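You operate a simulated robot arm through the tools that you are given. There is no shell and no other tool. Be economical: measure what you need, move in short steps, check, and stop when the job is done.

The job below is to be done with a simulated two-armed robot. You get a single attempt, and the scene is never put back.

TASK
Measure the proud strip with the step meter, set that shim and press the spruce rail flush.
Fine: hold the meter still while its key is pressed once; only that shim at its stop; meter on the pad mat; slide table and clear guard to their stops, hands clear, then start button one and start button two; one stroke only; other knobs stay.
Where things are to end (x, y in the base frame): yellow step meter within 0.06 m of [0.4, 0.14].

It is judged by the outcome, as a careful person would: the job done as asked, and still so three seconds after it is handed in. It fails if anything else is knocked over, pushed out of place, dropped, spilled or broken.

THE ROBOT
Two 7-joint arms with two-finger parallel grippers on one trunk, on a base that drives. Base frame: it is fixed to the floor where the robot stands at the start and does not move with it; the origin is under the middle of the robot, x ahead of it, y to its left, z up; the surface under the hand at the start is at about z = 0.88. Readings come in m, rad, newtons and seconds.
The left shoulder is at the start at [0.06, 0.143, 0.926], the right one opposite. With the tool pointing down near the work surface each hand reaches from about 0.3 to 0.72 m from the robot's upright axis, wherever it stands, measured 20 degrees to its own side. Places, roughly: clear guard [0.8, 0, 1.3]; depth knob of the lever press [0.7, -1.4, 1.2]; dwell knob of the press [0.5, -0.7, 0.9]; gold shim one [0.6, -0.5, 0.9]; gold shim three [0.6, -0.7, 0.9]; gold shim two [0.7, -0.6, 0.9]; key of the step meter [0.5, 0, 1]; oiler knob of the press [0.7, -1, 0.9]; pad mat [0.4, 0.2, 0.9]; pressure knob of the press [0.5, -0.5, 0.9]; punch bar [0.6, -1.4, 1]; reset button of the press [0.4, -0.8, 0.9]; slide table [0.6, 0, 0.9]; speed knob of the press [0.5, -0.8, 0.9]; spring knob of the lever press [0.4, -1.6, 0.9]. Payload 1.57 kg a hand.
Tool frame (each hand has its own): the origin (TCP) lies between the finger pads and is the grasp point; the fingertips stand 0.03 m ahead of it; z points along the fingers, y is the line along which they close. Largest opening 0.11 m; finger width 0.024, thickness 0.012; the body of the gripper, 0.048 by 0.112 m, starts 0.078 m behind the TCP.
Orientation is that of the tool frame in the base frame, as [roll, pitch, yaw] about the fixed x, y, z axes, in that order (R = Rz(yaw) Ry(pitch) Rx(roll)). With the fingers straight down and closing along the base's y, the tool's x points along the base's -x, its y along +y and its z along -z.

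THE INTERFACE
- The arms move only by the tool drive_tool. It takes "left_increments", "right_increments" or both (then of equal length, played together; a hand with none holds still); each is text: rows parted by semicolons, each of 7 numbers parted by spaces: the turn, a rotation vector about the base's x, y, z in rad, then the shift along the base's x, y, z in m, then the closure, from 0 (fully open) to 1 (shut). In form: wx wy wz tx ty tz hand; .... A call has 1 to 20 rows; each row shifts and turns the commanded pose from where the row before left it. Each row takes 0.2 s and may step no farther than 0.05 m and 0.15 rad from the row before; otherwise, or with a gripper value out of range, the whole call is refused. A pose out of reach is approached as far as the arm can. The call stops where the force on the tool passes 40 N (or 10 N more than at its start, if that is more) or the arm is blocked; 0.2 s more then pass. Each finger travels about 0.045 m/s and halts on what it meets, pressing with about 43 N; the grip force reading is that of the motor and also rises with nothing between the fingers. The clock runs only during rows and for 0.2 s after the last one: add rows that do not move to give the fingers time. It gives the time, the measured TCP pose, the force on the tool (base axes), the opening and the grip force at its end, in the units of the frame above (readings bear some noise), with the torque about the TCP (base axes, N m) and any sound that the robot's microphone picked up, and new pictures: "views" is both (left out), scene, wrist or none (wrist: the cameras of the hands that moved).
- Cameras (640 x 400 px; columns grow to the right, rows downward): "scene" is now at [0.0589, -0.0018, 1.5525]; the picture's right is [-0.00, -1.00, -0.00], its down [-0.62, 0.00, -0.79] and it looks along [0.79, -0.00, -0.62] (base axes); focal length 264 px, centre (320, 200). "left" rides on the left gripper at [0.07, -0.016, -0.141] in its tool frame; the picture's right is [0.23, 0.97, 0.00], its down [-0.86, 0.20, -0.48] and it looks along [-0.47, 0.11, 0.88] (tool axes); focal length 222 px, centre (320, 200). "right" rides on the right gripper at [0.07, 0.016, -0.141] in its tool frame; the picture's right is [-0.23, 0.97, 0.00], its down [-0.86, -0.20, -0.48] and it looks along [-0.47, -0.11, 0.88] (tool axes); focal length 222 px, centre (320, 200). There is no depth. A picture from a camera that has moved, and an enlarged one, comes with that camera's place and axes in the base frame and with its lens.
- lift_body(by): slides the trunk up (or, below 0, down) by that many m; the arms and the scene camera ride with it, the base frame stays. It gives what a move gives, with no picture.
- roll_base(legs): drives the robot by 1 to 6 legs, each [ahead, left, turn to the left] in m, m and rad, along the robot's own axes; the way and the turn of a leg run together, so that a leg with both is an arc; at most 1.5 m and 3.142 rad a leg. The arms and the cameras ride along, it lands a little off, and it stops where it bumps. It gives what a move gives, and a new picture of the scene camera.
- turn_head(pan, tilt): turns the head with the scene camera to pan (to the left, within 1.501 rad either way) and tilt (down, from -0.506 to 1.204), counted from straight ahead of the robot. It gives what a move gives, and a new picture of the scene camera.
- enlarge(camera, box): a new picture of the part [left, top, right, bottom] of that camera's present view, enlarged. No time passes.
- job_done(): hands the job in; it is judged then, once.

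Work in short steps. Places have to be worked out from the pictures, the camera data and where the tool is seen: move nearer, look again, correct. Check each grasp and each placing, and mend what went wrong. You have 120 turns and 260 pictures in all, those below and enlarged ones among them. Open the grippers and draw the arms clear of the work before you hand the job in, unless the task says otherwise; then end with one line.

The tools are called after "Request:" by a JSON object that holds its "op" and its "data". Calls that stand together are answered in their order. drive_tool: Moves the arms, as the interface text tells. Its arguments: {"type":"object","properties":{"left_increments":{"type":"string"},"right_increments":{"type":"string"},"views":{"type":"string","enum":["both","scene","wrist","none"]}},"required":[]} The other tools are called the same way: lift_body (by) slides the trunk up or down; roll_base (legs) drives the base; turn_head (pan, tilt) turns the head that bears the scene camera; enlarge (camera, box) takes an enlarged picture of a part of a camera's view; job_done () hands the job in.

At the start:

```text
time: 0.0
left_position: [0.4613, 0.0002, 1.001]
left_ee_rot: [3.141, -0.001, -3.141]
left_wrist_force: [-0.4, 0.4, 0.1]
left_ft_torque: [0.01, 0.01, 0.0]
left_opening: 0.11
left_gripper_force: 0.1
right_position: [0.3619, -0.3517, 0.9994]
right_ee_rot: [3.141, 0.001, -3.141]
right_wrist_force: [-0.5, -0.1, 0.2]
right_ft_torque: [-0.01, -0.03, 0.0]
right_opening: 0.1098
right_gripper_force: 0.1
trunk travel left (down, up): [-0.525, 0.065]
robot x, y, heading: [0.0014, -0.0016, 0.003]
head pan, tilt: [-0.002, 0.663]
```

scene: 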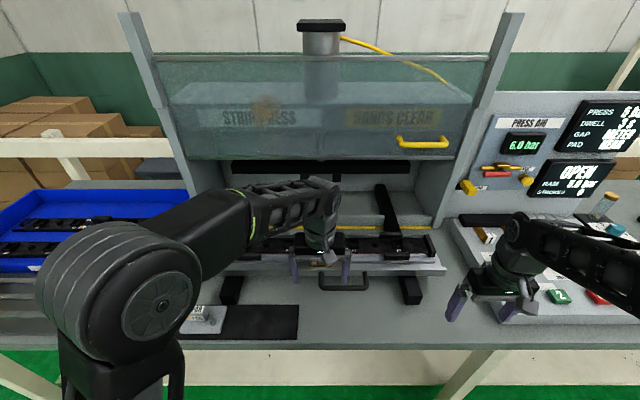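
right: 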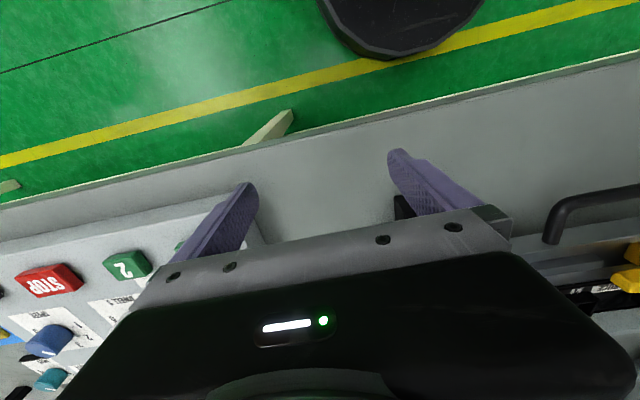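
left: 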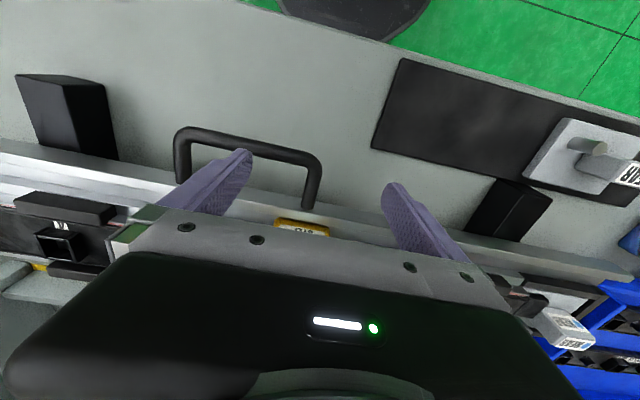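

The left hand hangs over the slide table and blocks the view. I enlarge the displays, the table and the shim area to read the scene.

Request:
{"op": "enlarge", "data": {"camera": "scene", "box": [440, 80, 640, 205]}}

Request:
{"op": "enlarge", "data": {"camera": "scene", "box": [200, 160, 460, 320]}}

Request:
{"op": "enlarge", "data": {"camera": "scene", "box": [440, 180, 640, 320]}}

```text
3.20 times, centred on (540, 142) of scene
camera zoom: at [0.0589, -0.0018, 1.5525], right [0.0, -1.0, 0.0], down [-0.62, 0.0, -0.79], along [0.79, 0.0, -0.62], focal length 845 px, centre (-384, 384)
```

zoom: 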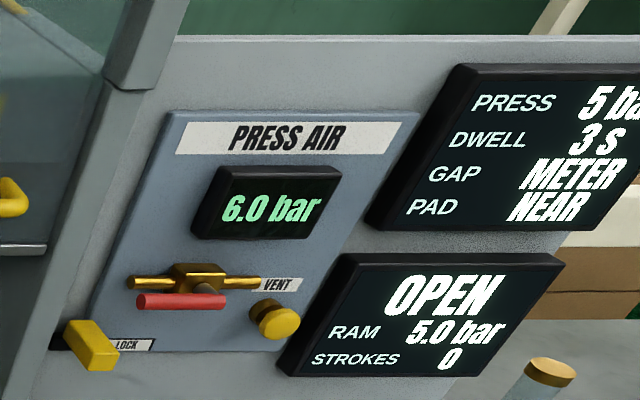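

```text
2.46 times, centred on (330, 240) of scene
camera zoom: at [0.0589, -0.0018, 1.5525], right [0.0, -1.0, 0.0], down [-0.62, 0.0, -0.79], along [0.79, 0.0, -0.62], focal length 650 px, centre (295, 102)
```

zoom: 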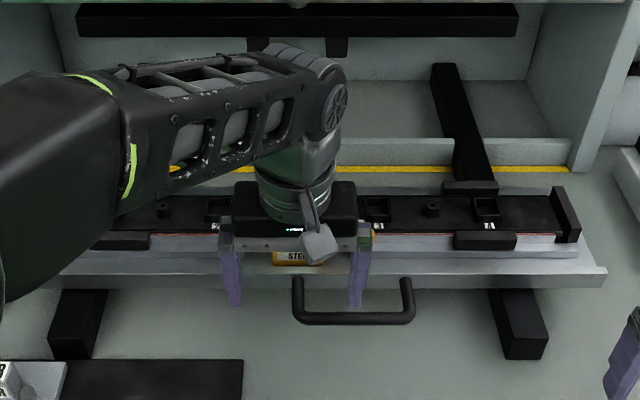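

```text
2.86 times, centred on (540, 250) of scene
camera zoom: at [0.0589, -0.0018, 1.5525], right [0.0, -1.0, 0.0], down [-0.62, 0.0, -0.79], along [0.79, 0.0, -0.62], focal length 754 px, centre (-309, 57)
```

zoom: 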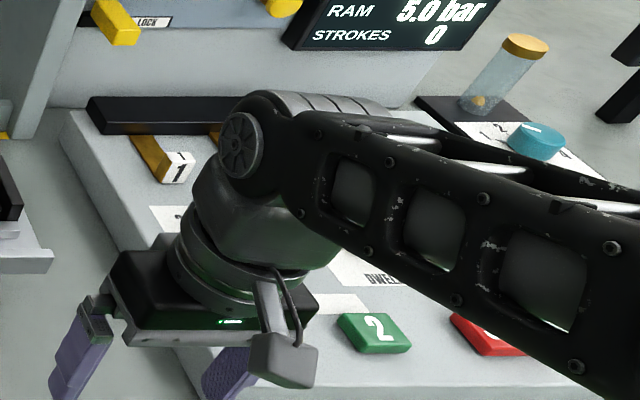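

I raise and draw back both hands so that the camera can see the work.

Request:
{"op": "drive_tool", "data": {"left_increments": "0 0 0 0 0 0.05 0;0 0 0 0 0 0.05 0;0 0 0 -0.03 0.03 0.03 0;0 0 0 -0.03 0.04 0 0;0 0 0 -0.03 0.04 0 0;0 0 0 -0.02 0.045 0 0;0 0 0 0 0.045 0 0;0 0 0 0 0.045 0 0;0 0 0 0 0.045 0 0", "right_increments": "0 0 0 0 0 0.05 0;0 0 0 0 0 0.05 0;0 0 0 -0.03 0 0.03 0;0 0 0 -0.03 0 0 0;0 0 0 -0.01 0.02 0 0;0 0 0 0 0.04 0 0;0 0 0 0 0.03 0 0;0 0 0 0 0 0 0;0 0 0 0 0 0 0", "views": "both"}}

```text
refused: row 3 steps farther than a row can; nothing moved
```

The step was just over 0.05 m, so I shrink it.

Request:
{"op": "drive_tool", "data": {"left_increments": "0 0 0 0 0 0.05 0;0 0 0 0 0 0.05 0;0 0 0 -0.03 0.03 0 0;0 0 0 -0.03 0.035 0 0;0 0 0 -0.03 0.035 0 0;0 0 0 -0.02 0.045 0 0;0 0 0 0 0.045 0 0;0 0 0 0 0.045 0 0;0 0 0 0 0.045 0 0", "right_increments": "0 0 0 0 0 0.05 0;0 0 0 0 0 0.05 0;0 0 0 -0.03 0 0 0;0 0 0 -0.03 0 0 0;0 0 0 -0.01 0.02 0 0;0 0 0 0 0.04 0 0;0 0 0 0 0.03 0 0;0 0 0 0 0 0 0;0 0 0 0 0 0 0", "views": "both"}}

```text
time: 2.0
left_position: [0.3534, 0.2813, 1.0992]
left_ee_rot: [3.141, 0.0, 3.141]
left_wrist_force: [0.0, 0.8, 0.5]
left_ft_torque: [-0.02, 0.01, 0.0]
left_opening: 0.1104
left_gripper_force: 0.0
right_position: [0.2924, -0.2623, 1.1007]
right_ee_rot: [-3.141, 0.001, 3.142]
right_wrist_force: [0.0, 1.2, 0.2]
right_ft_torque: [0.0, 0.01, -0.01]
right_opening: 0.1098
right_gripper_force: 0.1
trunk travel left (down, up): [-0.525, 0.065]
robot x, y, heading: [0.0029, -0.0006, 0.004]
head pan, tilt: [-0.002, 0.663]
camera scene: at [0.0589, -0.001, 1.5525], right [0.0, -1.0, 0.0], down [-0.62, 0.0, -0.79], along [0.79, 0.0, -0.62], focal length 264 px, centre (320, 200)
camera right: at [0.2226, -0.2473, 1.2401], right [0.23, 0.97, 0.0], down [0.86, -0.2, 0.48], along [0.47, -0.11, -0.88], focal length 222 px, centre (320, 200)
camera left: at [0.2832, 0.2648, 1.2379], right [-0.23, 0.97, 0.0], down [0.86, 0.2, 0.48], along [0.47, 0.11, -0.88], focal length 222 px, centre (320, 200)
```

scene: 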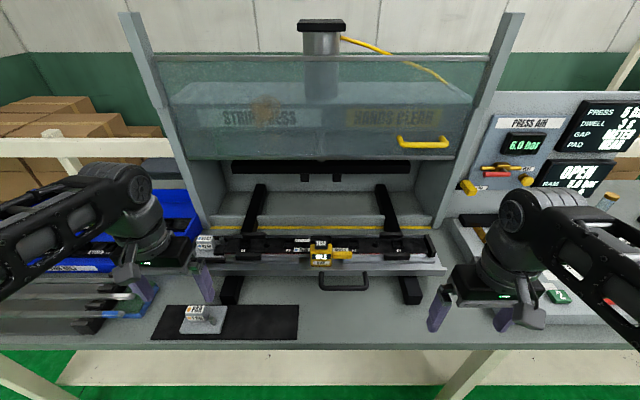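
right: 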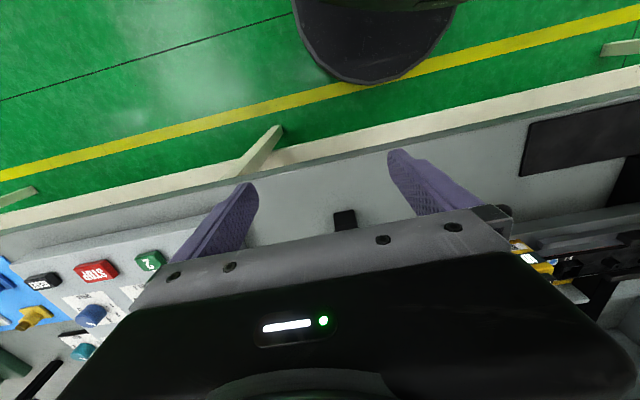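
left: 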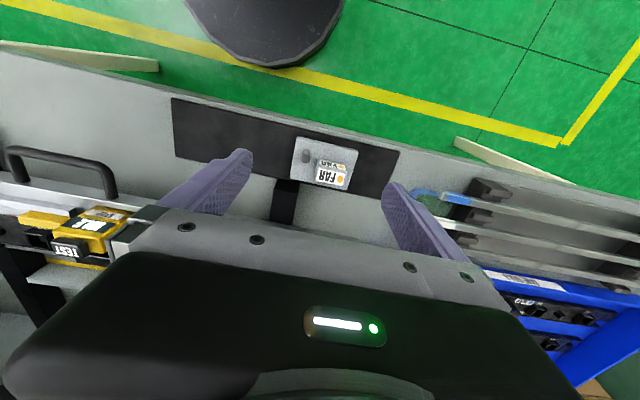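

Request:
{"op": "enlarge", "data": {"camera": "scene", "box": [180, 220, 320, 340]}}

Request:
{"op": "enlarge", "data": {"camera": "scene", "box": [270, 225, 370, 295]}}

Request:
{"op": "enlarge", "data": {"camera": "scene", "box": [360, 220, 460, 290]}}

Request:
{"op": "turn_head", "data": {"pan": -0.7, "tilt": 0.66}}

```text
3.33 times, centred on (250, 280) of scene
camera zoom: at [0.0589, -0.001, 1.5525], right [0.0, -1.0, 0.0], down [-0.62, 0.0, -0.79], along [0.79, 0.0, -0.62], focal length 880 px, centre (553, -67)
```

zoom: 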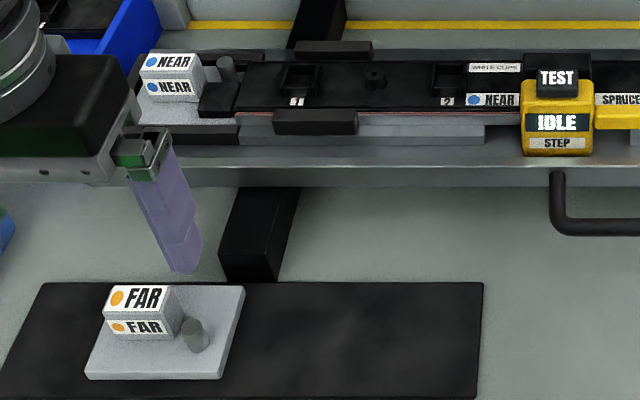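

```text
5.71 times, centred on (320, 260) of scene
camera zoom: at [0.0589, -0.001, 1.5525], right [0.0, -1.0, 0.0], down [-0.62, 0.0, -0.79], along [0.79, 0.0, -0.62], focal length 1508 px, centre (320, -143)
```

zoom: 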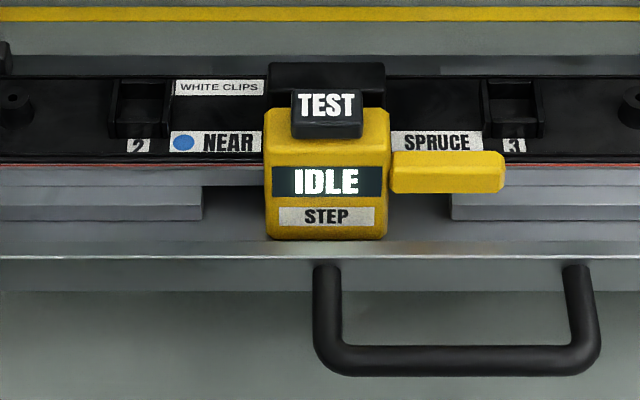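

```text
5.71 times, centred on (410, 255) of scene
camera zoom: at [0.0589, -0.001, 1.5525], right [0.0, -1.0, 0.0], down [-0.62, 0.0, -0.79], along [0.79, 0.0, -0.62], focal length 1508 px, centre (-194, -114)
```

zoom: 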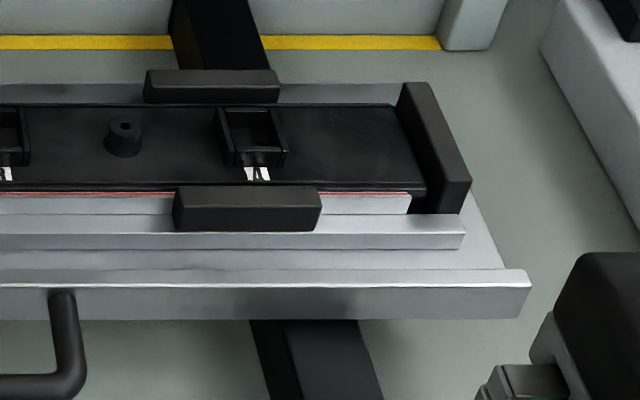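

```text
time: 3.1
left_position: [0.3528, 0.2793, 1.0988]
left_ee_rot: [3.141, 0.0, 3.142]
left_wrist_force: [0.8, 0.2, 0.1]
left_ft_torque: [-0.02, 0.01, -0.02]
left_opening: 0.1102
left_gripper_force: 0.1
right_position: [0.2933, -0.2629, 1.0995]
right_ee_rot: [-3.141, 0.0, 3.141]
right_wrist_force: [-0.2, 0.0, 0.6]
right_ft_torque: [0.04, -0.04, -0.03]
right_opening: 0.1101
right_gripper_force: 0.0
trunk travel left (down, up): [-0.525, 0.065]
robot x, y, heading: [-0.0044, 0.0003, 0.001]
head pan, tilt: [-0.7, 0.66]
camera scene: at [0.0387, -0.0572, 1.5529], right [-0.64, -0.77, 0.0], down [-0.47, 0.39, -0.79], along [0.6, -0.51, -0.61], focal length 264 px, centre (320, 200)
```

scene: 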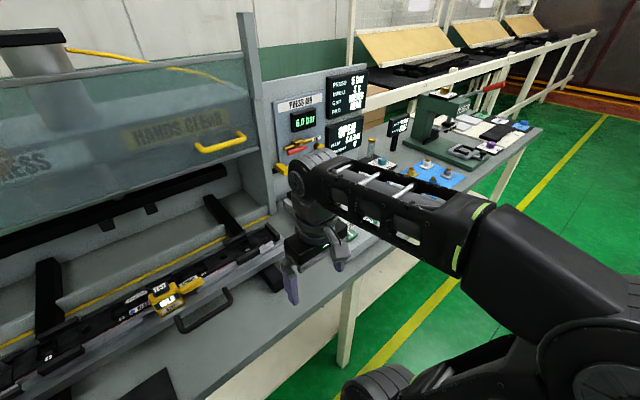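

The near pad is already fitted and the meter reads IDLE. Triangulating puts its key at about (0.545, -0.003, 1.02) and its yellow handle bar at about y -0.035 to -0.09. I look ahead again and bring the right hand above the handle, turned to close along x.

Request:
{"op": "turn_head", "data": {"pan": 0.0, "tilt": 0.85}}

Request:
{"op": "drive_tool", "data": {"right_increments": "0 0 0.143 0.02 0.0175 0 0;0 0 0.143 0.02 0.0175 0 0;0 0 0.143 0.02 0.0175 0 0;0 0 0.143 0.02 0.0175 0 0;0 0 0.143 0.02 0.0175 0 0;0 0 0.143 0.02 0.0175 0 0;0 0 0.143 0.02 0.0175 0 0;0 0 0.143 0.02 0.0175 0 0;0 0 0.143 0.02 0.0175 0 0;0 0 0.143 0.02 0.0175 0 0;0 0 0.141 0.02 0.0 0 0;0 0 0 0 0 0 0", "views": "both"}}

```text
time: 4.1
left_position: [0.3515, 0.2787, 1.0986]
left_ee_rot: [3.141, 0.001, -3.141]
left_wrist_force: [0.9, -0.8, 0.5]
left_ft_torque: [0.0, 0.02, 0.01]
left_opening: 0.1099
left_gripper_force: 0.1
right_position: [0.2913, -0.2638, 1.0998]
right_ee_rot: [-3.139, -0.001, -3.141]
right_wrist_force: [0.4, -0.9, 0.5]
right_ft_torque: [-0.01, 0.0, 0.0]
right_opening: 0.11
right_gripper_force: 0.0
trunk travel left (down, up): [-0.525, 0.065]
robot x, y, heading: [-0.0006, -0.0017, 0.001]
head pan, tilt: [0.0, 0.85]
camera scene: at [0.0507, -0.0017, 1.5372], right [0.0, -1.0, 0.0], down [-0.75, 0.0, -0.66], along [0.66, 0.0, -0.75], focal length 264 px, centre (320, 200)
```

scene: 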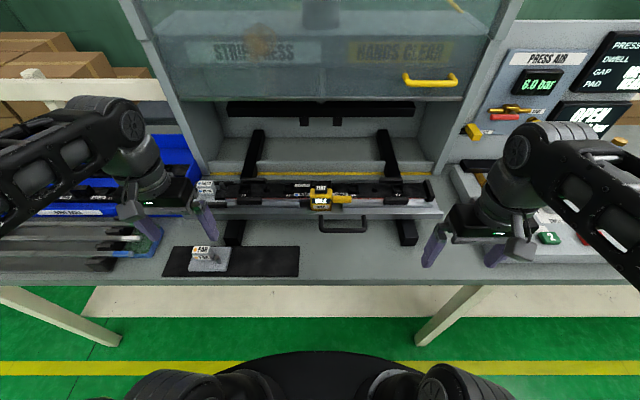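

```text
time: 6.7
left_position: [0.3533, 0.2789, 1.0986]
left_ee_rot: [3.141, 0.0, 3.139]
left_wrist_force: [-0.2, 0.4, -0.8]
left_ft_torque: [-0.02, -0.03, 0.0]
left_opening: 0.1102
left_gripper_force: 0.0
right_position: [0.507, -0.0864, 1.1021]
right_ee_rot: [-3.137, 0.0, -1.617]
right_wrist_force: [-0.1, 0.2, 0.4]
right_ft_torque: [-0.04, 0.01, -0.01]
right_opening: 0.11
right_gripper_force: 0.1
right hand out of reach, approached as far as the arm can: row 11
trunk travel left (down, up): [-0.525, 0.065]
robot x, y, heading: [0.001, 0.007, -0.004]
head pan, tilt: [0.0, 0.85]
camera scene: at [0.0509, -0.0014, 1.5372], right [0.0, -1.0, 0.0], down [-0.75, 0.0, -0.66], along [0.66, 0.0, -0.75], focal length 264 px, centre (320, 200)
camera right: at [0.4876, -0.1564, 1.2412], right [-0.96, 0.27, 0.0], down [0.24, 0.84, 0.48], along [0.13, 0.46, -0.88], focal length 222 px, centre (320, 200)
```

scene: 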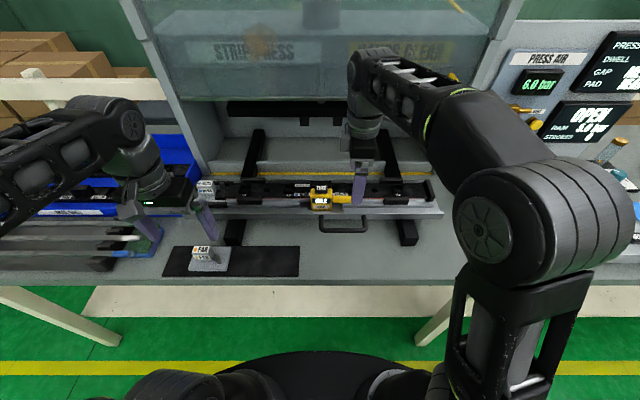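
right: 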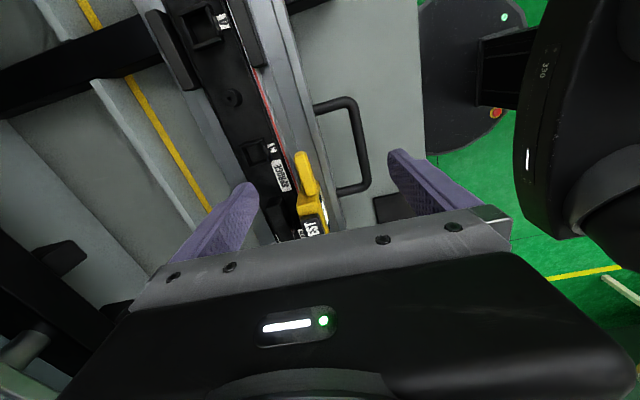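

The right arm is at its limit turned like this. The right wrist view puts the handle at about (0.533, -0.057). I roll the base ahead a little to gain reach, with both hands well above everything.

Request:
{"op": "roll_base", "data": {"legs": [[0.06, 0, 0]]}}

Request:
{"op": "drive_tool", "data": {"right_increments": "0 0 0 -0.02 0 0 0;0 0 0 -0.015 0 0 0;0 0 0 0 0 0 0", "views": "wrist"}}

```text
time: 7.7
left_position: [0.4143, 0.2788, 1.0981]
left_ee_rot: [-3.141, -0.001, -3.142]
left_wrist_force: [-0.5, -0.5, 0.0]
left_ft_torque: [-0.06, 0.07, 0.03]
left_opening: 0.1101
left_gripper_force: 0.0
right_position: [0.5694, -0.0868, 1.1009]
right_ee_rot: [-3.139, 0.0, -1.617]
right_wrist_force: [0.9, -0.3, 0.5]
right_ft_torque: [-0.01, -0.03, 0.0]
right_opening: 0.1103
right_gripper_force: 0.1
trunk travel left (down, up): [-0.525, 0.065]
robot x, y, heading: [0.0628, 0.0005, -0.006]
head pan, tilt: [0.0, 0.85]
camera scene: at [0.1131, -0.0015, 1.5371], right [0.0, -1.0, 0.0], down [-0.75, 0.0, -0.66], along [0.66, 0.0, -0.75], focal length 264 px, centre (320, 200)
```

scene: 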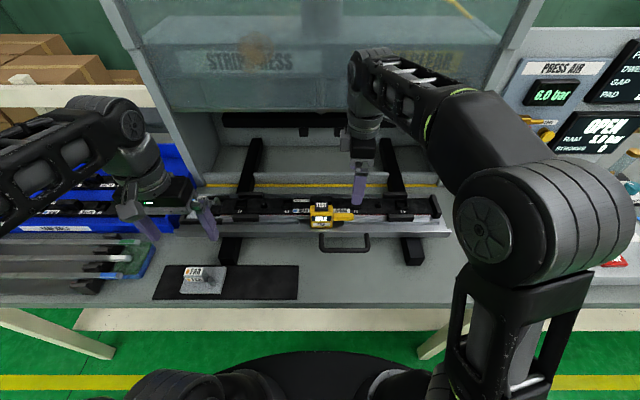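

```text
time: 8.5
left_position: [0.4146, 0.2791, 1.1]
left_ee_rot: [-3.141, 0.001, -3.141]
left_wrist_force: [0.8, 1.1, -0.6]
left_ft_torque: [-0.01, 0.0, 0.0]
left_opening: 0.1102
left_gripper_force: 0.1
right_position: [0.5318, -0.0874, 1.1011]
right_ee_rot: [-3.14, 0.0, -1.618]
right_wrist_force: [-0.2, 0.1, 0.7]
right_ft_torque: [-0.03, 0.0, -0.01]
right_opening: 0.1099
right_gripper_force: 0.0
trunk travel left (down, up): [-0.525, 0.065]
robot x, y, heading: [0.0598, -0.0018, 0.001]
head pan, tilt: [0.0, 0.85]
camera right: at [0.5119, -0.1568, 1.2409], right [-0.96, 0.27, 0.0], down [0.24, 0.84, 0.48], along [0.13, 0.46, -0.88], focal length 222 px, centre (320, 200)
```

right: 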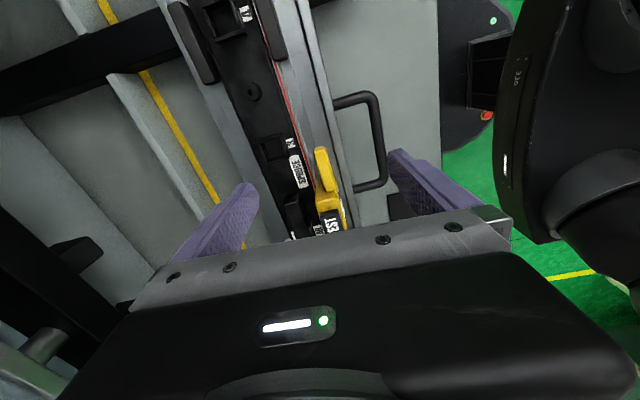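

I take a closer look at the handle and at what lies either side of it.

Request:
{"op": "enlarge", "data": {"camera": "right", "box": [230, 110, 400, 240]}}

Request:
{"op": "enlarge", "data": {"camera": "scene", "box": [280, 170, 400, 260]}}

```text
3.08 times, centred on (315, 175) of right
camera zoom: at [0.5119, -0.1568, 1.2409], right [-0.96, 0.27, 0.0], down [0.24, 0.84, 0.48], along [0.13, 0.46, -0.88], focal length 684 px, centre (335, 277)
```

zoom: 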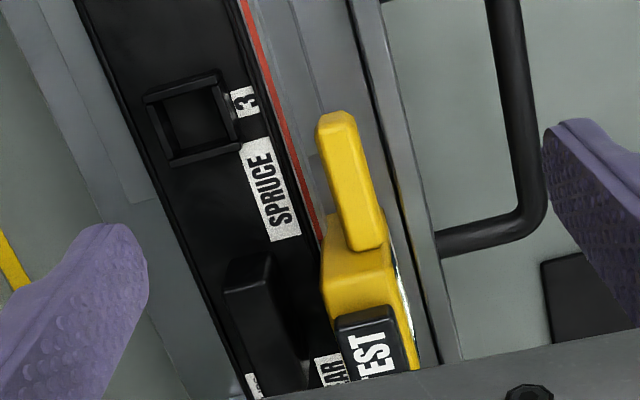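

```text
4.44 times, centred on (340, 215) of scene
camera zoom: at [0.1112, -0.0014, 1.5372], right [0.0, -1.0, 0.0], down [-0.75, 0.0, -0.66], along [0.66, 0.0, -0.75], focal length 1173 px, centre (231, 133)
```

zoom: 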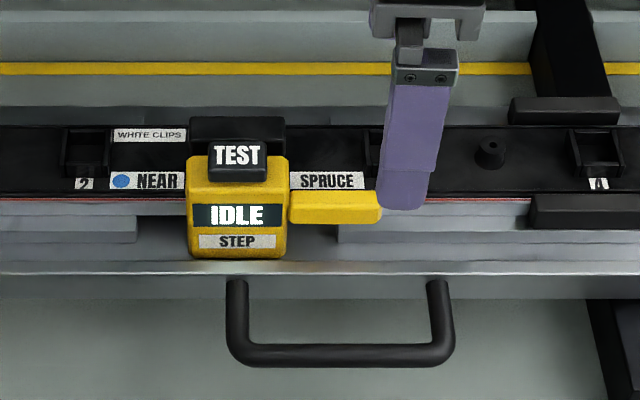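

The handle top sits at z about 0.995, centred at (0.531, -0.064), and the rail top behind it is at about 0.97. I half close the right hand and come down to just above the handle.

Request:
{"op": "drive_tool", "data": {"right_increments": "0 0 0 0 0.018 0 0.45;0 0 0 0 0 -0.03 0.45;0 0 0 0 0 -0.03 0.45;0 0 0 0 0 0 0.45", "views": "both"}}

Request:
{"op": "enlarge", "data": {"camera": "right", "box": [230, 110, 400, 240]}}

Request:
{"op": "enlarge", "data": {"camera": "scene", "box": [280, 170, 400, 260]}}

```text
time: 9.5
left_position: [0.4133, 0.2794, 1.0995]
left_ee_rot: [3.14, 0.0, 3.141]
left_wrist_force: [-0.2, -0.3, -0.5]
left_ft_torque: [0.02, -0.02, 0.01]
left_opening: 0.11
left_gripper_force: 0.1
right_position: [0.5318, -0.0695, 1.0413]
right_ee_rot: [-3.135, -0.001, -1.617]
right_wrist_force: [-0.4, -0.9, 0.9]
right_ft_torque: [0.01, 0.03, 0.02]
right_opening: 0.0605
right_gripper_force: 0.0
trunk travel left (down, up): [-0.525, 0.065]
robot x, y, heading: [0.0586, -0.0003, 0.004]
head pan, tilt: [0.0, 0.85]
camera scene: at [0.1108, -0.0016, 1.5372], right [0.0, -1.0, 0.0], down [-0.75, 0.0, -0.66], along [0.66, 0.0, -0.75], focal length 264 px, centre (320, 200)
camera right: at [0.5122, -0.1394, 1.1809], right [-0.96, 0.27, 0.0], down [0.24, 0.84, 0.48], along [0.13, 0.46, -0.88], focal length 222 px, centre (320, 200)
```

scene: 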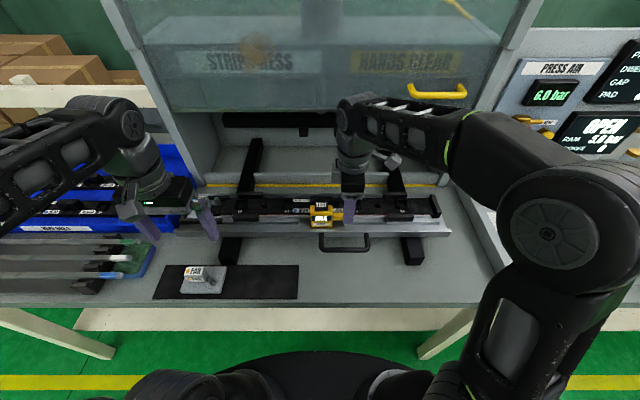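
right: 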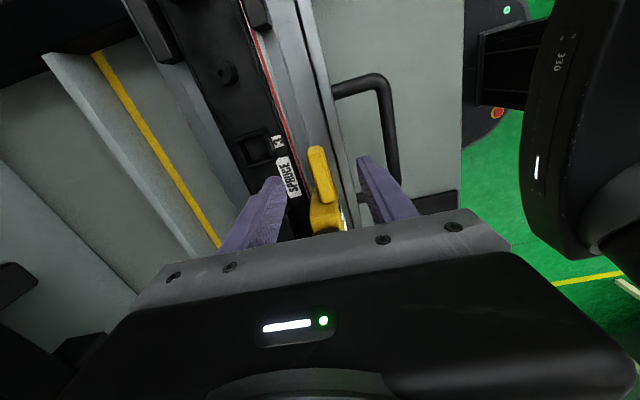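

```text
3.08 times, centred on (315, 175) of right
camera zoom: at [0.5122, -0.1394, 1.1809], right [-0.96, 0.27, 0.0], down [0.24, 0.84, 0.48], along [0.13, 0.46, -0.88], focal length 684 px, centre (335, 277)
```

zoom: 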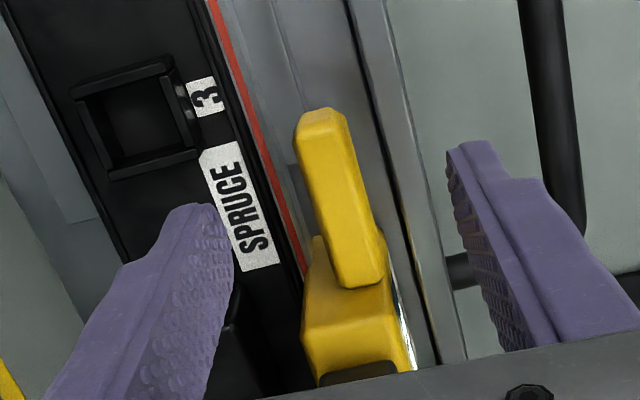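

```text
4.44 times, centred on (340, 215) of scene
camera zoom: at [0.1108, -0.0016, 1.5372], right [0.0, -1.0, 0.0], down [-0.75, 0.0, -0.66], along [0.66, 0.0, -0.75], focal length 1173 px, centre (231, 133)
```

zoom: 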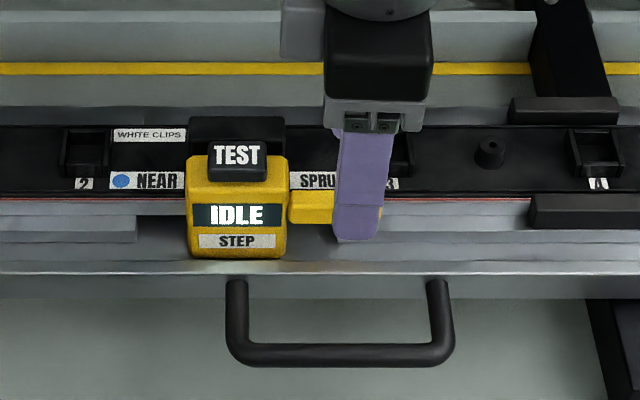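

The fingers straddle the handle, centred within about 2 mm. I descend until the tips are about 15 mm below its top, watching the force, before closing.

Request:
{"op": "drive_tool", "data": {"right_increments": "0 0 0 0.001 0 -0.02 0.45;0 0 0 0 0 -0.015 0.45;0 0 0 0 0 0 0.45", "views": "wrist"}}

Request:
{"op": "enlarge", "data": {"camera": "right", "box": [230, 110, 400, 240]}}

Request:
{"op": "enlarge", "data": {"camera": "scene", "box": [280, 170, 400, 260]}}

```text
time: 10.3
left_position: [0.4127, 0.2792, 1.099]
left_ee_rot: [3.141, 0.001, -3.141]
left_wrist_force: [0.0, -0.6, 0.5]
left_ft_torque: [0.01, 0.01, 0.02]
left_opening: 0.1099
left_gripper_force: 0.0
right_position: [0.5331, -0.0681, 1.0058]
right_ee_rot: [-3.138, 0.001, -1.619]
right_wrist_force: [-1.3, 0.3, -0.3]
right_ft_torque: [0.01, 0.0, 0.0]
right_opening: 0.0606
right_gripper_force: 0.0
trunk travel left (down, up): [-0.525, 0.065]
robot x, y, heading: [0.0595, 0.0001, 0.001]
head pan, tilt: [0.0, 0.85]
camera right: at [0.5134, -0.1381, 1.146], right [-0.96, 0.27, 0.0], down [0.24, 0.84, 0.48], along [0.13, 0.46, -0.88], focal length 222 px, centre (320, 200)
```

right: 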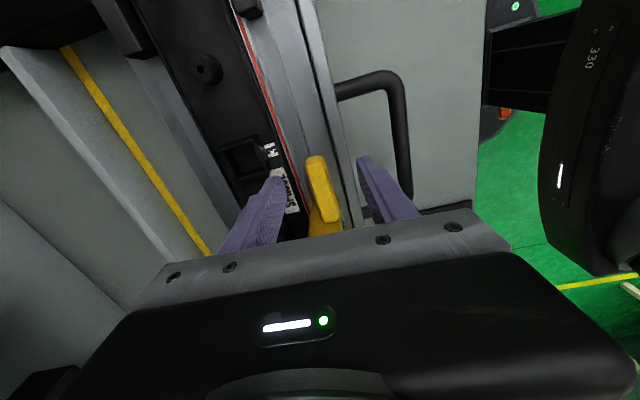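

```text
3.08 times, centred on (315, 175) of right
camera zoom: at [0.5134, -0.1381, 1.146], right [-0.96, 0.27, 0.0], down [0.24, 0.84, 0.48], along [0.13, 0.46, -0.88], focal length 684 px, centre (335, 277)
```

zoom: 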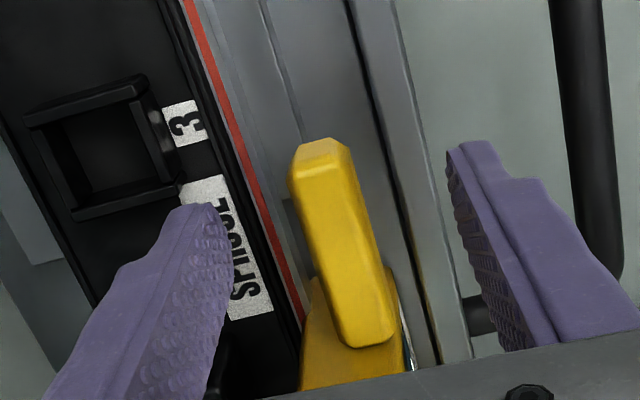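

```text
4.44 times, centred on (340, 215) of scene
camera zoom: at [0.1109, -0.0015, 1.5372], right [0.0, -1.0, 0.0], down [-0.75, 0.0, -0.66], along [0.66, 0.0, -0.75], focal length 1173 px, centre (231, 133)
```

zoom: 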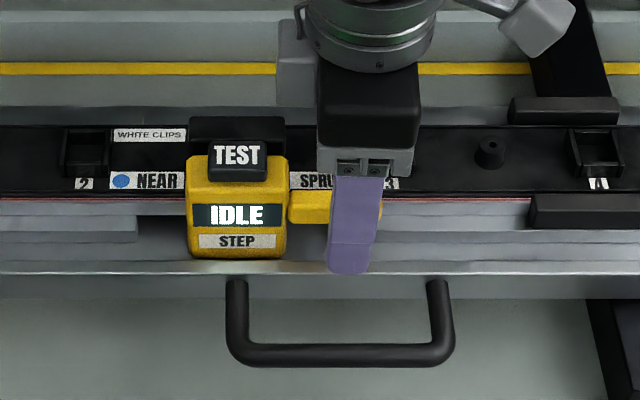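

The handle is centred between the fingers at x 0.533. I close the right hand in stages.

Request:
{"op": "drive_tool", "data": {"right_increments": "0 0 0 0 0 0 0.7;0 0 0 0 0 0 0.8;0 0 0 0 0 0 0.9;0 0 0 0 0 0 0.95;0 0 0 0 0 0 0.95", "views": "wrist"}}

Request:
{"op": "enlarge", "data": {"camera": "scene", "box": [280, 170, 400, 260]}}

```text
time: 11.5
left_position: [0.4129, 0.279, 1.0985]
left_ee_rot: [-3.141, 0.001, -3.142]
left_wrist_force: [-0.1, -0.7, 0.0]
left_ft_torque: [0.02, -0.01, 0.03]
left_opening: 0.1098
left_gripper_force: 0.0
right_position: [0.5331, -0.0674, 1.0063]
right_ee_rot: [-3.139, 0.0, -1.619]
right_wrist_force: [-1.7, 0.5, 0.2]
right_ft_torque: [0.01, 0.12, 0.15]
right_opening: 0.0153
right_gripper_force: 31.3
trunk travel left (down, up): [-0.525, 0.065]
robot x, y, heading: [0.0596, -0.0033, 0.002]
head pan, tilt: [0.0, 0.85]
camera right: at [0.5131, -0.138, 1.1462], right [-0.96, 0.27, 0.0], down [0.24, 0.84, 0.48], along [0.13, 0.46, -0.88], focal length 222 px, centre (320, 200)
```

right: 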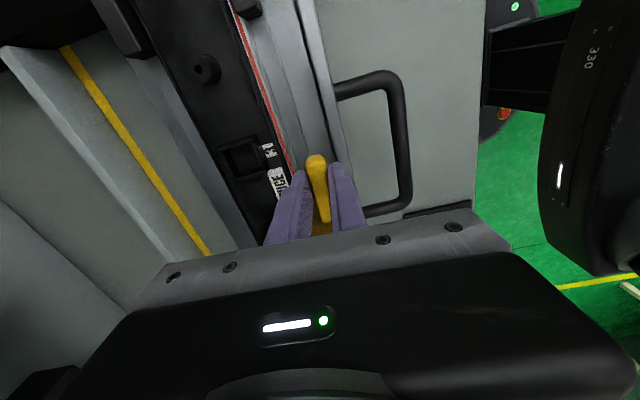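

```text
4.44 times, centred on (340, 215) of scene
camera zoom: at [0.1107, -0.0014, 1.5372], right [0.0, -1.0, 0.0], down [-0.75, 0.0, -0.66], along [0.66, 0.0, -0.75], focal length 1173 px, centre (231, 133)
```

zoom: 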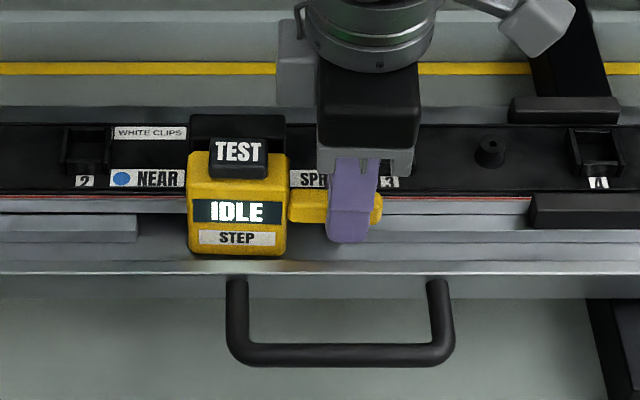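

The handle is gripped (opening 15 mm) and the meter still reads IDLE. I bring the left hand, closed and turned the other way, to the near left of the key for a look.

Request:
{"op": "drive_tool", "data": {"left_increments": "0 0 -0.14 0.0125 -0.018 0.002 0.5;0 0 -0.14 0.0125 -0.018 0.002 1;0 0 -0.14 0.0125 -0.018 0.002 1;0 0 -0.14 0.0125 -0.018 0.002 1;0 0 -0.14 0.0125 -0.018 0.002 1;0 0 -0.14 0.0125 -0.018 0.002 1;0 0 -0.14 0.0125 -0.018 0.002 1;0 0 -0.14 0.0125 -0.018 0.002 1;0 0 -0.14 0.0125 -0.018 0.002 1;0 0 -0.14 0.0125 -0.018 0.002 1;0 0 -0.14 0.0125 -0.018 0.002 1;0 0 0 0 0 0 1", "views": "both"}}

Request:
{"op": "enlarge", "data": {"camera": "scene", "box": [280, 170, 400, 260]}}

```text
time: 14.1
left_position: [0.5182, 0.1172, 1.1277]
left_ee_rot: [3.092, -0.04, 1.818]
left_wrist_force: [-0.5, 0.1, 0.2]
left_ft_torque: [-0.05, 0.01, 0.02]
left_opening: 0.0
left_gripper_force: 21.4
left hand out of reach, approached as far as the arm can: row 10, 11
right_position: [0.5351, -0.0669, 1.0069]
right_ee_rot: [-3.138, 0.0, -1.618]
right_wrist_force: [-0.5, 0.3, -0.3]
right_ft_torque: [-0.04, 0.0, -0.03]
right_opening: 0.0155
right_gripper_force: 31.5
trunk travel left (down, up): [-0.525, 0.065]
robot x, y, heading: [0.0589, 0.0022, -0.001]
head pan, tilt: [0.0, 0.85]
camera scene: at [0.1117, -0.0001, 1.5372], right [0.0, -1.0, 0.0], down [-0.75, 0.0, -0.66], along [0.66, 0.0, -0.75], focal length 264 px, centre (320, 200)
camera left: at [0.4802, 0.174, 1.2693], right [0.89, 0.46, 0.06], down [0.39, -0.8, 0.45], along [0.25, -0.38, -0.89], focal length 222 px, centre (320, 200)
```

scene: 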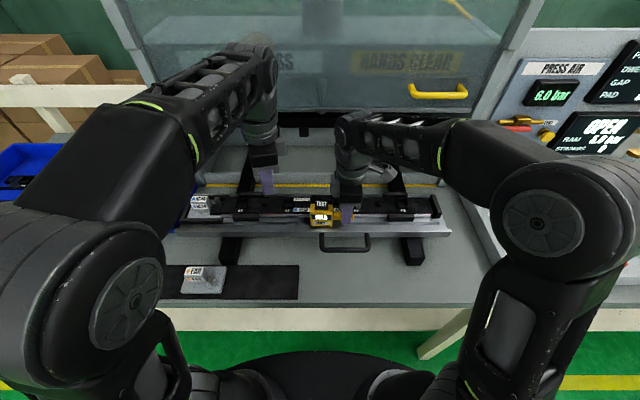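
left: 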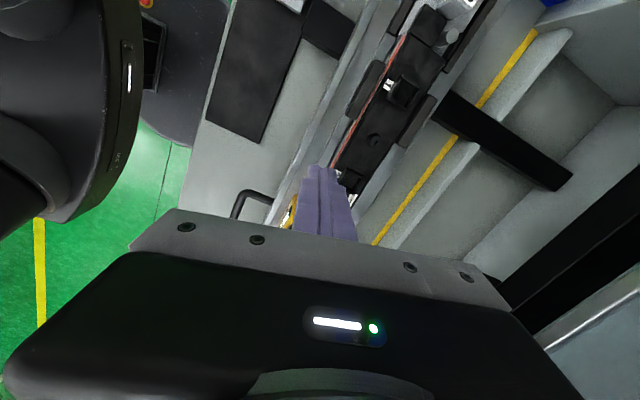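

```text
4.44 times, centred on (340, 215) of scene
camera zoom: at [0.1117, -0.0001, 1.5372], right [0.0, -1.0, 0.0], down [-0.75, 0.0, -0.66], along [0.66, 0.0, -0.75], focal length 1173 px, centre (231, 133)
```

zoom: 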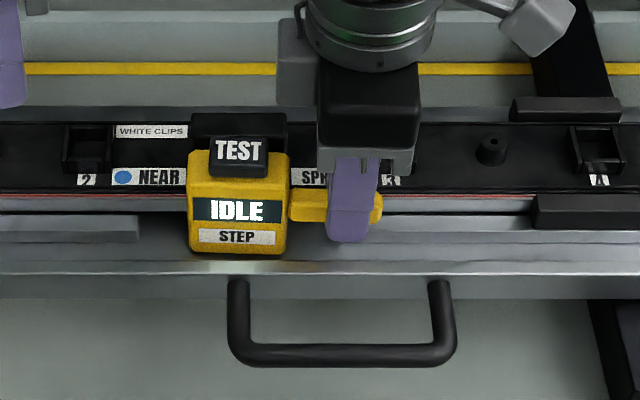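

The left arm can't turn quite that far, so I give back some yaw, which doesn't matter for a closed fingertip. Then I check the pose.

Request:
{"op": "drive_tool", "data": {"left_increments": "0 0 0.14 0 0 0 1;0 0 0.14 0 -0.01 0 1;0 0 0 0 -0.01 0 1;0 0 0 0 0 0 1", "views": "none"}}

```text
time: 15.1
left_position: [0.5174, 0.1252, 1.1224]
left_ee_rot: [3.089, -0.038, 1.961]
left_wrist_force: [-0.3, 1.0, -0.1]
left_ft_torque: [-0.04, -0.01, 0.0]
left_opening: 0.0002
left_gripper_force: 21.7
left hand out of reach, approached as far as the arm can: row 1, 2
right_position: [0.5323, -0.069, 1.0056]
right_ee_rot: [-3.137, -0.001, -1.618]
right_wrist_force: [-1.2, -0.8, 0.8]
right_ft_torque: [0.02, -0.01, -0.01]
right_opening: 0.0152
right_gripper_force: 31.2
trunk travel left (down, up): [-0.525, 0.065]
robot x, y, heading: [0.0658, 0.0005, -0.003]
head pan, tilt: [0.0, 0.85]
```

I move the left fingertip toward the key in small steps, still above it.

Request:
{"op": "drive_tool", "data": {"left_increments": "0 0 0 0.008 -0.02 -0.004 1;0 0 0 0.008 -0.02 -0.004 1;0 0 0 0.008 -0.02 -0.004 1;0 0 0 0.008 -0.02 -0.004 1;0 0 0 0 -0.015 -0.004 1;0 0 0 0 0 0 1", "views": "both"}}

Request:
{"op": "enlarge", "data": {"camera": "scene", "box": [280, 170, 400, 260]}}

```text
time: 16.5
left_position: [0.5492, 0.0291, 1.1035]
left_ee_rot: [3.089, -0.04, 1.96]
left_wrist_force: [-0.1, 0.4, 0.4]
left_ft_torque: [-0.01, -0.01, -0.02]
left_opening: 0.0001
left_gripper_force: 21.3
right_position: [0.5334, -0.0687, 1.0068]
right_ee_rot: [-3.139, 0.0, -1.617]
right_wrist_force: [-0.1, 0.1, 0.7]
right_ft_torque: [0.03, -0.01, 0.02]
right_opening: 0.0154
right_gripper_force: 31.3
trunk travel left (down, up): [-0.525, 0.065]
robot x, y, heading: [0.058, 0.001, -0.003]
head pan, tilt: [0.0, 0.85]
camera scene: at [0.111, -0.0015, 1.5372], right [0.0, -1.0, 0.0], down [-0.75, 0.0, -0.66], along [0.66, 0.0, -0.75], focal length 264 px, centre (320, 200)
camera left: at [0.5032, 0.0807, 1.2441], right [0.81, 0.58, 0.06], down [0.49, -0.74, 0.45], along [0.31, -0.34, -0.89], focal length 222 px, centre (320, 200)
```

scene: 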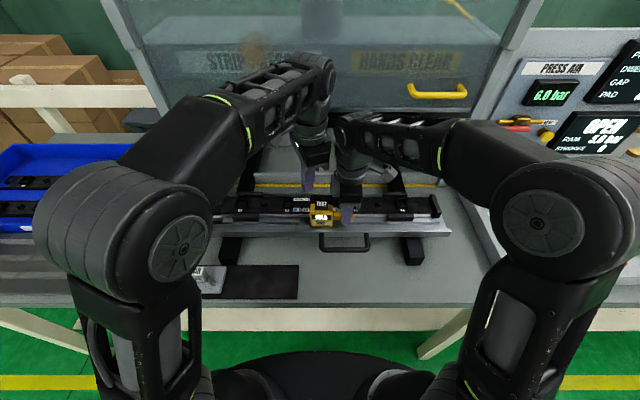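
left: 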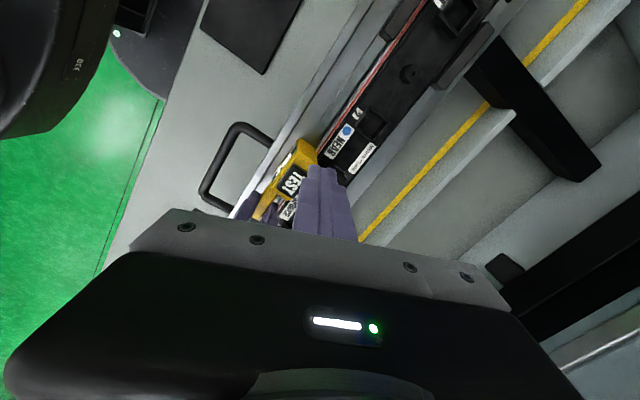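

```text
4.44 times, centred on (340, 215) of scene
camera zoom: at [0.111, -0.0015, 1.5372], right [0.0, -1.0, 0.0], down [-0.75, 0.0, -0.66], along [0.66, 0.0, -0.75], focal length 1173 px, centre (231, 133)
```

zoom: 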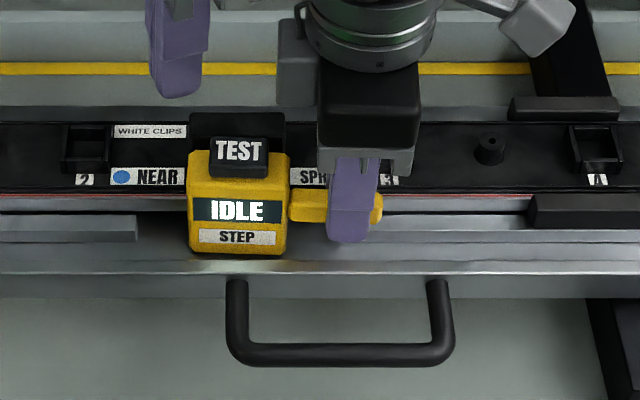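

Straight down, the left gripper's body would come too near the right one. I tilt the left hand so that its top leans left, then look again.

Request:
{"op": "drive_tool", "data": {"left_increments": "-0.12 0 0 0 0 0 1;-0.12 0 0 0 0 0 1;-0.12 0 0 -0.003 0 -0.015 1;0 0 0 0 -0.012 -0.015 1;0 0 0 0 -0.012 0 1;0 0 0 0 0 0 1", "views": "both"}}

Request:
{"op": "enlarge", "data": {"camera": "scene", "box": [280, 170, 400, 260]}}

Request:
{"op": "enlarge", "data": {"camera": "left", "box": [230, 110, 390, 230]}}

```text
time: 17.9
left_position: [0.5456, 0.0053, 1.0733]
left_ee_rot: [-3.053, 0.292, 1.978]
left_wrist_force: [0.0, 1.0, -0.2]
left_ft_torque: [-0.02, -0.01, 0.0]
left_opening: 0.0
left_gripper_force: 21.4
right_position: [0.5331, -0.0693, 1.0066]
right_ee_rot: [-3.137, -0.001, -1.618]
right_wrist_force: [1.1, 0.0, 2.0]
right_ft_torque: [0.01, -0.04, 0.01]
right_opening: 0.0153
right_gripper_force: 31.3
trunk travel left (down, up): [-0.525, 0.065]
robot x, y, heading: [0.0572, 0.0013, -0.0]
head pan, tilt: [0.0, 0.85]
camera scene: at [0.111, -0.0016, 1.5372], right [0.0, -1.0, 0.0], down [-0.75, 0.0, -0.66], along [0.66, 0.0, -0.75], focal length 264 px, centre (320, 200)
camera left: at [0.4988, 0.1048, 1.1865], right [0.81, 0.56, -0.15], down [0.49, -0.53, 0.69], along [0.31, -0.63, -0.71], focal length 222 px, centre (320, 200)
```

scene: 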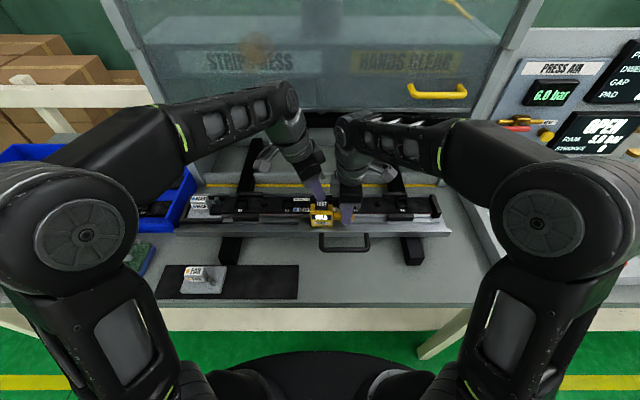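
left: 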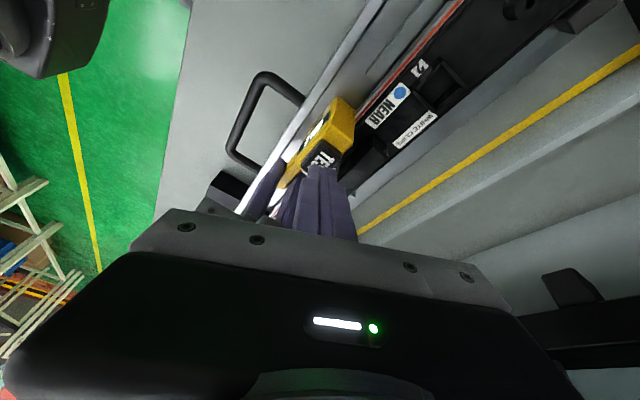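

```text
4.44 times, centred on (340, 215) of scene
camera zoom: at [0.111, -0.0016, 1.5372], right [0.0, -1.0, 0.0], down [-0.75, 0.0, -0.66], along [0.66, 0.0, -0.75], focal length 1173 px, centre (231, 133)
```

zoom: 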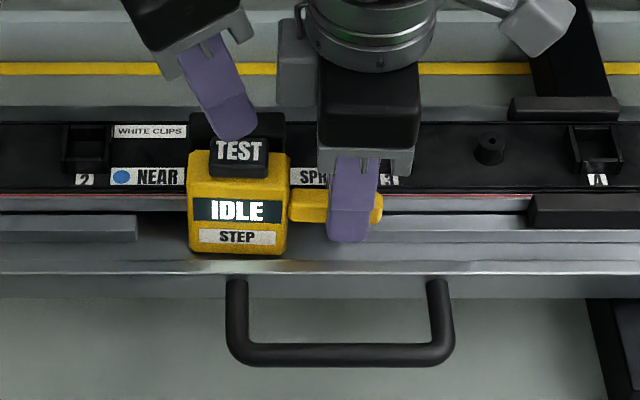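

```text
3.33 times, centred on (310, 170) of left
camera zoom: at [0.4988, 0.1048, 1.1865], right [0.81, 0.56, -0.15], down [0.49, -0.53, 0.69], along [0.31, -0.63, -0.71], focal length 740 px, centre (353, 300)
```

zoom: 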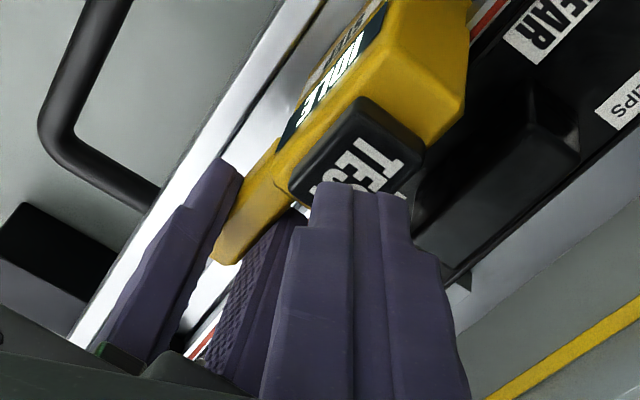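

The tip should sit right above the key's centre, at about (0.547, -0.004, 1.045). I lower to just above it and check.

Request:
{"op": "drive_tool", "data": {"left_increments": "0 0 0 0 0 -0.01 1;0 0 0 0 0 -0.008 1;0 0 0 0 0 0 1", "views": "none"}}

Request:
{"op": "enlarge", "data": {"camera": "scene", "box": [280, 170, 400, 260]}}

Request:
{"op": "enlarge", "data": {"camera": "left", "box": [230, 110, 390, 230]}}

```text
time: 18.7
left_position: [0.5469, 0.0063, 1.0548]
left_ee_rot: [-3.056, 0.293, 1.976]
left_wrist_force: [0.6, 0.5, 2.6]
left_ft_torque: [0.03, 0.02, 0.0]
left_opening: 0.0003
left_gripper_force: 21.3
right_position: [0.5333, -0.0693, 1.0063]
right_ee_rot: [-3.139, 0.0, -1.617]
right_wrist_force: [0.6, -0.7, 0.5]
right_ft_torque: [-0.11, 0.04, 0.01]
right_opening: 0.0155
right_gripper_force: 31.1
trunk travel left (down, up): [-0.525, 0.065]
robot x, y, heading: [0.0628, 0.0011, 0.001]
head pan, tilt: [0.0, 0.85]
```

```text
4.44 times, centred on (340, 215) of scene
camera zoom: at [0.111, -0.0016, 1.5372], right [0.0, -1.0, 0.0], down [-0.75, 0.0, -0.66], along [0.66, 0.0, -0.75], focal length 1173 px, centre (231, 133)
```

zoom: 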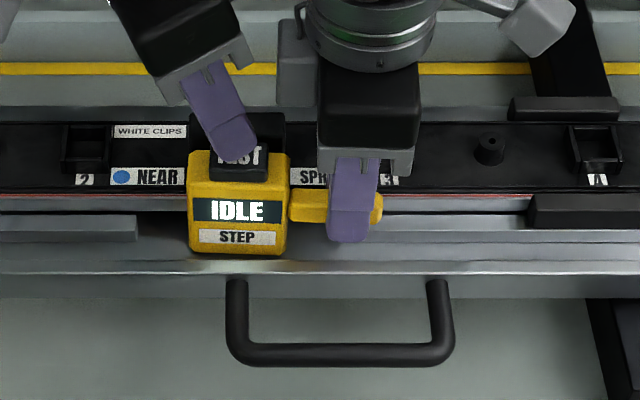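

```text
3.33 times, centred on (310, 170) of left
camera zoom: at [0.4998, 0.1046, 1.1687], right [0.81, 0.56, -0.15], down [0.49, -0.53, 0.69], along [0.31, -0.63, -0.71], focal length 740 px, centre (353, 300)
```

zoom: 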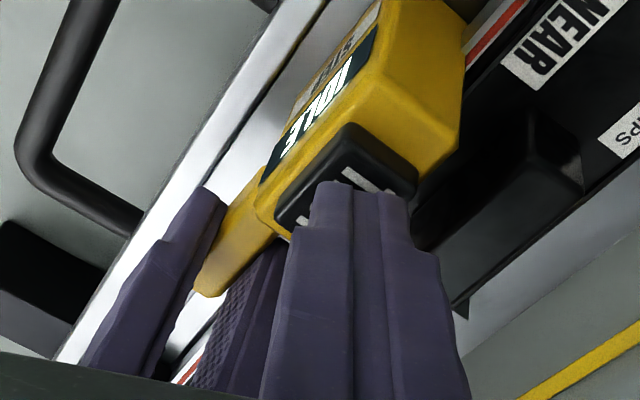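

The tip has just touched the key (about 2.6 N). I press a few millimetres in small steps.

Request:
{"op": "drive_tool", "data": {"left_increments": "0 0 0 0 0 -0.002 1;0 0 0 0 0 -0.002 1;0 0 0 0 0 0 1", "views": "none"}}

Request:
{"op": "enlarge", "data": {"camera": "scene", "box": [280, 170, 400, 260]}}

```text
time: 19.5
left_position: [0.5466, 0.0061, 1.0513]
left_ee_rot: [-3.054, 0.292, 1.976]
left_wrist_force: [-0.6, 0.4, 4.7]
left_ft_torque: [0.03, 0.04, 0.03]
left_opening: 0.0
left_gripper_force: 21.4
right_position: [0.5332, -0.068, 1.0071]
right_ee_rot: [-3.138, 0.001, -1.618]
right_wrist_force: [1.8, -0.5, -0.6]
right_ft_torque: [-0.21, 0.07, -0.06]
right_opening: 0.0155
right_gripper_force: 31.0
trunk travel left (down, up): [-0.525, 0.065]
robot x, y, heading: [0.059, 0.0018, -0.001]
head pan, tilt: [0.0, 0.85]
heard: click
```

```text
4.44 times, centred on (340, 215) of scene
camera zoom: at [0.1109, -0.0016, 1.5372], right [0.0, -1.0, 0.0], down [-0.75, 0.0, -0.66], along [0.66, 0.0, -0.75], focal length 1173 px, centre (231, 133)
```

zoom: 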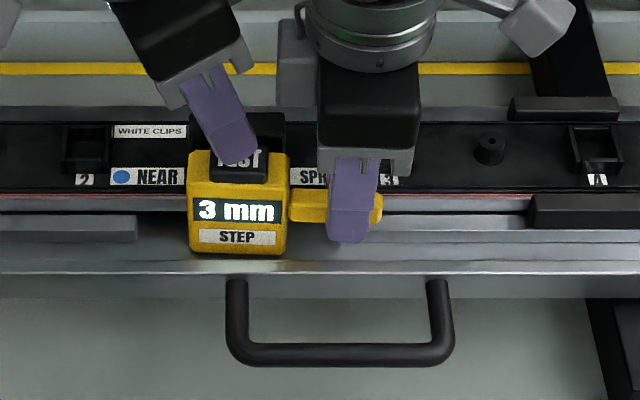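

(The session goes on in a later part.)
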